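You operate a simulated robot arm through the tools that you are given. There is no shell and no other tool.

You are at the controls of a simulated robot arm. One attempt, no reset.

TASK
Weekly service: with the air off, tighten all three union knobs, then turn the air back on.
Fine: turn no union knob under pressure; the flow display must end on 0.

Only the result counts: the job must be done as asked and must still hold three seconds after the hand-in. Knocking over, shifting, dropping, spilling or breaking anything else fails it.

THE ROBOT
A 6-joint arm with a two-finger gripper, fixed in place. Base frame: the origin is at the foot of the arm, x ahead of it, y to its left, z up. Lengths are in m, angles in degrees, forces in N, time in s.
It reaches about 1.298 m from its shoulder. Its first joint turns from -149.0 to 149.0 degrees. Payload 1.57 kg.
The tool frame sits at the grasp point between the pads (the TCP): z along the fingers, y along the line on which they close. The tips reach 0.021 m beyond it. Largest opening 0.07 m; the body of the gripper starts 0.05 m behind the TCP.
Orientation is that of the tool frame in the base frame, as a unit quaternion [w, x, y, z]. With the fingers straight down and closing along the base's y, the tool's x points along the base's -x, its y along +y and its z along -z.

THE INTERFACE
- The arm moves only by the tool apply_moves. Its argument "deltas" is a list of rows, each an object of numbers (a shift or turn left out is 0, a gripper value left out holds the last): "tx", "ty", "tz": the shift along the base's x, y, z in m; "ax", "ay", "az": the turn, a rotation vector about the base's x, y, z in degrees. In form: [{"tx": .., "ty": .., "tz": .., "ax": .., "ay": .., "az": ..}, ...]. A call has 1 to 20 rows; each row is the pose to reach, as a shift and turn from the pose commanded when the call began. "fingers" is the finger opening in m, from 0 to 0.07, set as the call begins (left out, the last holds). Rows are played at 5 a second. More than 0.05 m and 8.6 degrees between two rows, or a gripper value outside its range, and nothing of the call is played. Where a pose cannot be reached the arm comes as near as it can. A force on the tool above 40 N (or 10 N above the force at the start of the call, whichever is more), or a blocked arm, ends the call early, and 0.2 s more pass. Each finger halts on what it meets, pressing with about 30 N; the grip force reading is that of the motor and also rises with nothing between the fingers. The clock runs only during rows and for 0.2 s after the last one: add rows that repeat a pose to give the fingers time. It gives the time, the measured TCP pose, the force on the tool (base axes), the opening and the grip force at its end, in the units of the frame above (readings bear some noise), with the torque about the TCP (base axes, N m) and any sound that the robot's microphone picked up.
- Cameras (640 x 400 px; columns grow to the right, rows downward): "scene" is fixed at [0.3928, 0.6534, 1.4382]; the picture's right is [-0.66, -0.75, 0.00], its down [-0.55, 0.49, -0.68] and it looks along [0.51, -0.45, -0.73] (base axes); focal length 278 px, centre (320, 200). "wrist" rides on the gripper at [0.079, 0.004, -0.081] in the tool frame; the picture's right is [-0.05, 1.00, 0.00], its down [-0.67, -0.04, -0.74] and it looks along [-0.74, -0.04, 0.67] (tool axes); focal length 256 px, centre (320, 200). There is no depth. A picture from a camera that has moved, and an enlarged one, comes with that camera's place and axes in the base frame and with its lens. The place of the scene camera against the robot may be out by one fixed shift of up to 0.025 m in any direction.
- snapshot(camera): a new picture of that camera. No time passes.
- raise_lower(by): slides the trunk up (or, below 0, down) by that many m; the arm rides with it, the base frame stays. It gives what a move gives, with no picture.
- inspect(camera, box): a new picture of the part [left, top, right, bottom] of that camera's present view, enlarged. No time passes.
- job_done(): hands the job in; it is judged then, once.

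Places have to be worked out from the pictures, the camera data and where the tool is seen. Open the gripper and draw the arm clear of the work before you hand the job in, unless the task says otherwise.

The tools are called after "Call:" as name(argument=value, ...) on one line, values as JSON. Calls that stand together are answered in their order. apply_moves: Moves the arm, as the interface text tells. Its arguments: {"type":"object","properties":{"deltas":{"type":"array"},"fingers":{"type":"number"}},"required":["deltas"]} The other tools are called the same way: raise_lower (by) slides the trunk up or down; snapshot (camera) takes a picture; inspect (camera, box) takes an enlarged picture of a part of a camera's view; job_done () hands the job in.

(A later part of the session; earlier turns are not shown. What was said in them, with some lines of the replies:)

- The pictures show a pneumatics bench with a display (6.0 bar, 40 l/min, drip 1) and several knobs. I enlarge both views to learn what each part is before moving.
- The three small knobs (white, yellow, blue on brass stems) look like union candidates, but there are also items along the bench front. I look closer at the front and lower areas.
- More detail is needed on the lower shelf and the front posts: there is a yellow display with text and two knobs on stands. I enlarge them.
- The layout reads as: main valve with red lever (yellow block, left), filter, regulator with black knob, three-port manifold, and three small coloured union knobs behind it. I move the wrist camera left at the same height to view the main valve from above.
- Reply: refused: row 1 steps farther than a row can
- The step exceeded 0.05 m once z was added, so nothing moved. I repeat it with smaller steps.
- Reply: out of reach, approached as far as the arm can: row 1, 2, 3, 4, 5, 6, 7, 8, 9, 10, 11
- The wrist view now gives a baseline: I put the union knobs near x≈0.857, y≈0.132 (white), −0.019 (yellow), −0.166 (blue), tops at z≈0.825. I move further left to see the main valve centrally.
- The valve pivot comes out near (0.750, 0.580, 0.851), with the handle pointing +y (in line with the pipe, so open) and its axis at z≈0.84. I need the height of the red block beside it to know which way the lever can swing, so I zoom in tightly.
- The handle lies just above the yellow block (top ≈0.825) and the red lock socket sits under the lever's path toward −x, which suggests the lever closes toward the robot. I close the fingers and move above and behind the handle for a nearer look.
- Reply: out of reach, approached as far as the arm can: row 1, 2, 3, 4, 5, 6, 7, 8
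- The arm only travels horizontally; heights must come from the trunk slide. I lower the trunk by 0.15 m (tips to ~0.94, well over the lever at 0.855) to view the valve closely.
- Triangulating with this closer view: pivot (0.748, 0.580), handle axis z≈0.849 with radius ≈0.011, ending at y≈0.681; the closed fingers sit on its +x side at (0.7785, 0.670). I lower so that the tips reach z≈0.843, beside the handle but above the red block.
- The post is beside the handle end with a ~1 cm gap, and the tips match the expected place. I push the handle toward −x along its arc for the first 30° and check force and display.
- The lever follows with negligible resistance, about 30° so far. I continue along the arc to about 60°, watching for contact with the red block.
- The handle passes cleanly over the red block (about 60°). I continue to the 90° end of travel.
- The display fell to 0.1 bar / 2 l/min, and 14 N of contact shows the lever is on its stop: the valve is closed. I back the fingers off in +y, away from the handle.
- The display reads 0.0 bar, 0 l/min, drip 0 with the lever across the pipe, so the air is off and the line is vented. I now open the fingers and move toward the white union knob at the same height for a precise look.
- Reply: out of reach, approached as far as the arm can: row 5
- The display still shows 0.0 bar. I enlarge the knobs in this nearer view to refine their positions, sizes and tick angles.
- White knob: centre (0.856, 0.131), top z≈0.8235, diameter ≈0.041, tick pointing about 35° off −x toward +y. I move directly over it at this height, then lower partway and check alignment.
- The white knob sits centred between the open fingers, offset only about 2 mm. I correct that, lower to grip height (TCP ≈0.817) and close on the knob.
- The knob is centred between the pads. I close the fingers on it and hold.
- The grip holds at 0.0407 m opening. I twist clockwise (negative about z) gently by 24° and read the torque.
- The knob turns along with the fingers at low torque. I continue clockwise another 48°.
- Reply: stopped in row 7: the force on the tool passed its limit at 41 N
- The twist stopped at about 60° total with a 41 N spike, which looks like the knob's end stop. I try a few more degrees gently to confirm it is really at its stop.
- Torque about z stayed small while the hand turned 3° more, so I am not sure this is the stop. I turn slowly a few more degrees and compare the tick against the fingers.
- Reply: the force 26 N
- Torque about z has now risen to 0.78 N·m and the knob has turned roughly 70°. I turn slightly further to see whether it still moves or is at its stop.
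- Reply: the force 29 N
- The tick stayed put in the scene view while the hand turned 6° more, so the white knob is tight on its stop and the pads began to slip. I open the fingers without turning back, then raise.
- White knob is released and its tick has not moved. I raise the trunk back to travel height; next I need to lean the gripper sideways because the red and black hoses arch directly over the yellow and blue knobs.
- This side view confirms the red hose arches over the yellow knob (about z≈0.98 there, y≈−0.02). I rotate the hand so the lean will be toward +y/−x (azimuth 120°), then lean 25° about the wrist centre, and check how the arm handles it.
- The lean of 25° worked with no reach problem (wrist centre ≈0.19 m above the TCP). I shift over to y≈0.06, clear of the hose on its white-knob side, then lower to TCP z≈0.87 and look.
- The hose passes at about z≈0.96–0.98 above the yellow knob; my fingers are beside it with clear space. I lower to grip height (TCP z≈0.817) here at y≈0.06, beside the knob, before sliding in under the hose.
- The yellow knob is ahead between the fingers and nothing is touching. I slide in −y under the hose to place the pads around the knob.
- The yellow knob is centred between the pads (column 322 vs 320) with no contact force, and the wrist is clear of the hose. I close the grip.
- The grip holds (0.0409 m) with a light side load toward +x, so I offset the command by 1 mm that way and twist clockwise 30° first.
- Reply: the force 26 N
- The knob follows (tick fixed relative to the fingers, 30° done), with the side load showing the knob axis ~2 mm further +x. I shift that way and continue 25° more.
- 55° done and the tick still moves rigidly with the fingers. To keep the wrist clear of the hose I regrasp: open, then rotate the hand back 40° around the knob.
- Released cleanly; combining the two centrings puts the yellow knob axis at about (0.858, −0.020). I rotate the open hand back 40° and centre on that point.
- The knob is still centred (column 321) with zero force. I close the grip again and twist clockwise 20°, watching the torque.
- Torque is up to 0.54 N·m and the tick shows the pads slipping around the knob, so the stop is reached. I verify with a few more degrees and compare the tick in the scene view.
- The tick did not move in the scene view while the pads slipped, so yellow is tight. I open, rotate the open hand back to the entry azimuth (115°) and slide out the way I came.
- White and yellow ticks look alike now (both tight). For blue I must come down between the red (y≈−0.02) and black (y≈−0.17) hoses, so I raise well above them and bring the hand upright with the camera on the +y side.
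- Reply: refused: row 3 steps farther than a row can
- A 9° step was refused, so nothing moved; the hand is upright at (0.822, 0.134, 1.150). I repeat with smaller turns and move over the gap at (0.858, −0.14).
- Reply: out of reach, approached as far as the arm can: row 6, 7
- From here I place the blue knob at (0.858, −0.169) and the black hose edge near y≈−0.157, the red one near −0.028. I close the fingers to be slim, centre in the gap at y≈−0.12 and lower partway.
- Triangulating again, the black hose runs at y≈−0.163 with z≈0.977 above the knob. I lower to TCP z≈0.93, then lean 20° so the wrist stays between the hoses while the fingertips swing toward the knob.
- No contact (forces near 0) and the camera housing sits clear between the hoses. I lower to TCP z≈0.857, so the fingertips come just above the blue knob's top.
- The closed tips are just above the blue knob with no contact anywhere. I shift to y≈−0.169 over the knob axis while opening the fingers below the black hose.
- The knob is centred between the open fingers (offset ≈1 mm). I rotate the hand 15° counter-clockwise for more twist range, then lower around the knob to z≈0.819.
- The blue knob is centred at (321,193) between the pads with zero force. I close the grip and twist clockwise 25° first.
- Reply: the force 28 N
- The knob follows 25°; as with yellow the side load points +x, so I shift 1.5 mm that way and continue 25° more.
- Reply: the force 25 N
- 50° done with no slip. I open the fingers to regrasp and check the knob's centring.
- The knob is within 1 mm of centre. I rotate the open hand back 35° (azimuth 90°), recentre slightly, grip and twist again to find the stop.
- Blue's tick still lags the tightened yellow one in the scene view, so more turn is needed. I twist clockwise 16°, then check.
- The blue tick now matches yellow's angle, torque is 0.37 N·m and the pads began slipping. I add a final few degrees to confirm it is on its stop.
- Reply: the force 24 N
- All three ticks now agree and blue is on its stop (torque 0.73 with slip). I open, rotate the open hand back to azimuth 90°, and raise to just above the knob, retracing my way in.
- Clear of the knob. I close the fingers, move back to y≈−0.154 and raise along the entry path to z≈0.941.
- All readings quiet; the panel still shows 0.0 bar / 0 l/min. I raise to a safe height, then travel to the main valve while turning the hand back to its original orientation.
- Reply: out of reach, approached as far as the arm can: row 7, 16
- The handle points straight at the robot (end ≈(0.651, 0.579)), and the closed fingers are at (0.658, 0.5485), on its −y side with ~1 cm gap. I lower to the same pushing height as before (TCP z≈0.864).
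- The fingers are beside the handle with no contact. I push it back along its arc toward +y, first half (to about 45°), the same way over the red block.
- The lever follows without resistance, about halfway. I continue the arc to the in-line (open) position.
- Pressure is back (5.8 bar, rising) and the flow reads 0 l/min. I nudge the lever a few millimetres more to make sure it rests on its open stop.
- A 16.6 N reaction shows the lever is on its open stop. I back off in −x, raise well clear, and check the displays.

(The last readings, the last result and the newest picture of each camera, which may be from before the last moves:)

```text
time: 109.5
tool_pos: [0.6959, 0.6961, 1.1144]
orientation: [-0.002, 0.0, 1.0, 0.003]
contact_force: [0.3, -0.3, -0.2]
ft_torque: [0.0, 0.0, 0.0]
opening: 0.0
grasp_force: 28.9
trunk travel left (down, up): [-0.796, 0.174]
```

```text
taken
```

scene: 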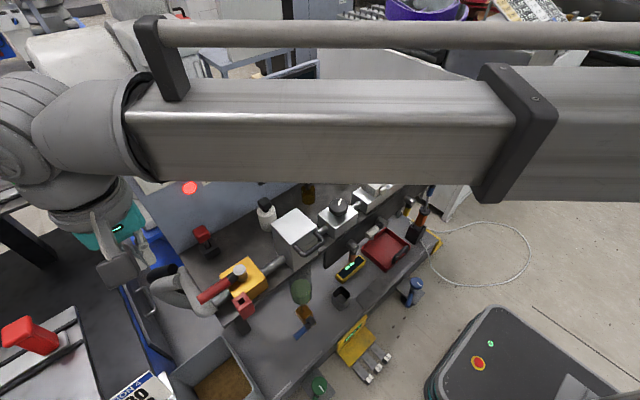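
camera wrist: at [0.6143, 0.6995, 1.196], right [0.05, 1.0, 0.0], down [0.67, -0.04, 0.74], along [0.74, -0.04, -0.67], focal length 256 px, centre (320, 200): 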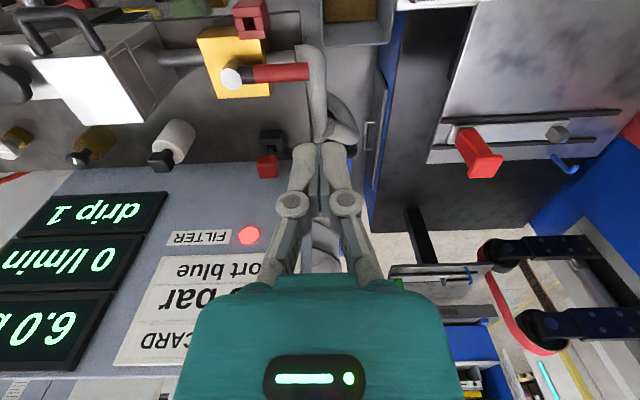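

The display reads 6.0 bar, 0 l/min, drip 1 and the lever is in line with the pipe. I open the gripper and draw the arm back to its starting place, clear of the work, for a final check.

Call:
apply_moves(deltas=[{"tx": -0.018, "ty": -0.04}, {"tx": -0.036, "ty": -0.08}, {"tx": -0.054, "ty": -0.12}, {"tx": -0.07, "ty": -0.16}, {"tx": -0.072, "ty": -0.205}, {"tx": -0.072, "ty": -0.25}, {"tx": -0.072, "ty": -0.295}, {"tx": -0.072, "ty": -0.34}, {"tx": -0.072, "ty": -0.385}, {"tx": -0.072, "ty": -0.43}, {"tx": -0.072, "ty": -0.475}, {"tx": -0.072, "ty": -0.52}, {"tx": -0.072, "ty": -0.565}, {"tx": -0.072, "ty": -0.61}, {"tx": -0.072, "ty": -0.655}, {"tx": -0.072, "ty": -0.7}, {"tx": -0.072, "ty": -0.72}, {"tx": -0.072, "ty": -0.72}], fingers=0.07)

Call:
snapshot(camera="scene")

Call:
snapshot(camera="wrist")

Call:
inspect(camera="scene", box=[320, 80, 480, 180])

Call:
inspect(camera="scene", box=[90, 50, 330, 200])

```text
time: 113.3
tool_pos: [0.624, -0.0254, 1.1139]
orientation: [-0.001, 0.0, 1.0, 0.002]
contact_force: [0.0, 0.4, 0.5]
ft_torque: [0.0, 0.0, 0.0]
opening: 0.0701
grasp_force: 0.0
out of reach, approached as far as the arm can: row 5, 7, 16
trunk travel left (down, up): [-0.796, 0.174]
```

```text
taken
```

scene: 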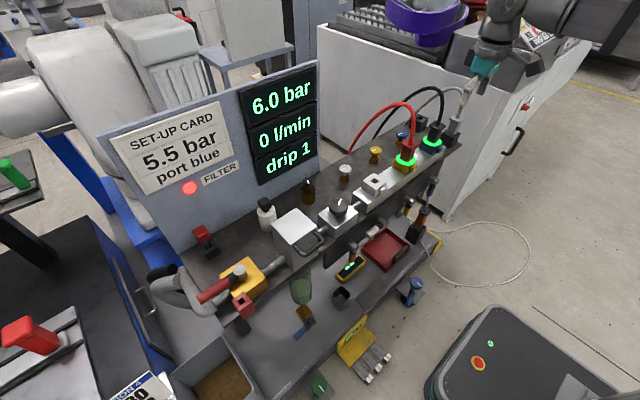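

```text
taken
camera wrist: at [0.5428, -0.0207, 1.1961], right [0.05, 1.0, 0.0], down [0.67, -0.04, 0.74], along [0.74, -0.04, -0.67], focal length 256 px, centre (320, 200)
```

wrist: 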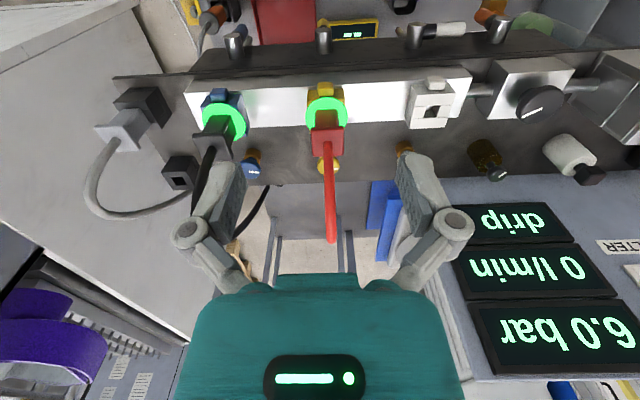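

```text
4.00 times, centred on (400, 130) of scene
camera zoom: at [0.3928, 0.6534, 1.4382], right [-0.66, -0.75, 0.0], down [-0.55, 0.49, -0.68], along [0.51, -0.45, -0.73], focal length 1111 px, centre (0, 480)
```

zoom: 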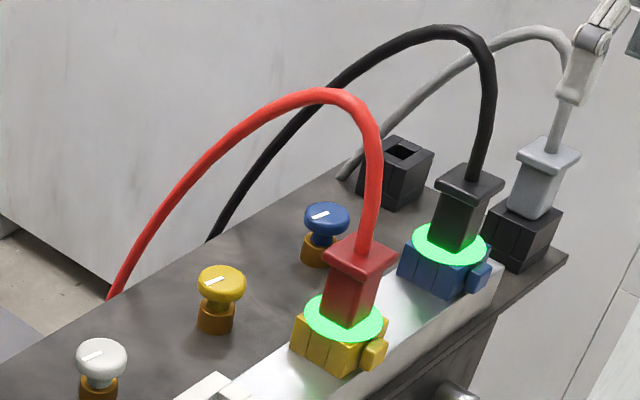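

```text
2.67 times, centred on (210, 125) of scene
camera zoom: at [0.3928, 0.6534, 1.4382], right [-0.66, -0.75, 0.0], down [-0.55, 0.49, -0.68], along [0.51, -0.45, -0.73], focal length 741 px, centre (613, 400)
```

zoom: 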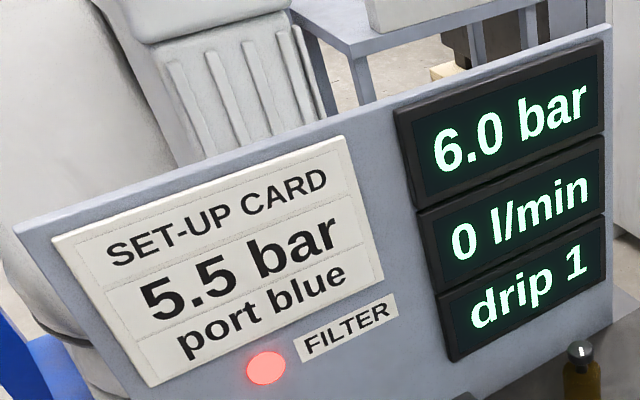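

All three union ticks are turned the same way and the hoses and plugs look just as at the start. The panel reads 6.0 bar and 0 l/min, and the open gripper is back at its starting place. I hand the job in.

Call:
job_done()

```text
The job is handed in.
```

The service is done and handed in: all three union knobs are tight, the air is back on, and the flow display reads 0 l/min at 6.0 bar.

- **Air off:** I turned the main valve's red lever across the pipe. The display was down to 0.0 bar and 0 l/min before I touched any knob.
- **Union knobs:** I turned the white, yellow and blue knobs clockwise until each hit its stop. Their marks now all point the same way.
- **Air back on:** I pushed the lever back in line with the pipe until it reached its stop. Pressure returned to 6.0 bar, and the flow that had read 40 l/min at the start stayed at 0.

The hoses, plugs and other bench items look unchanged from the start. The gripper is open and the arm is back where it began, clear of the work.
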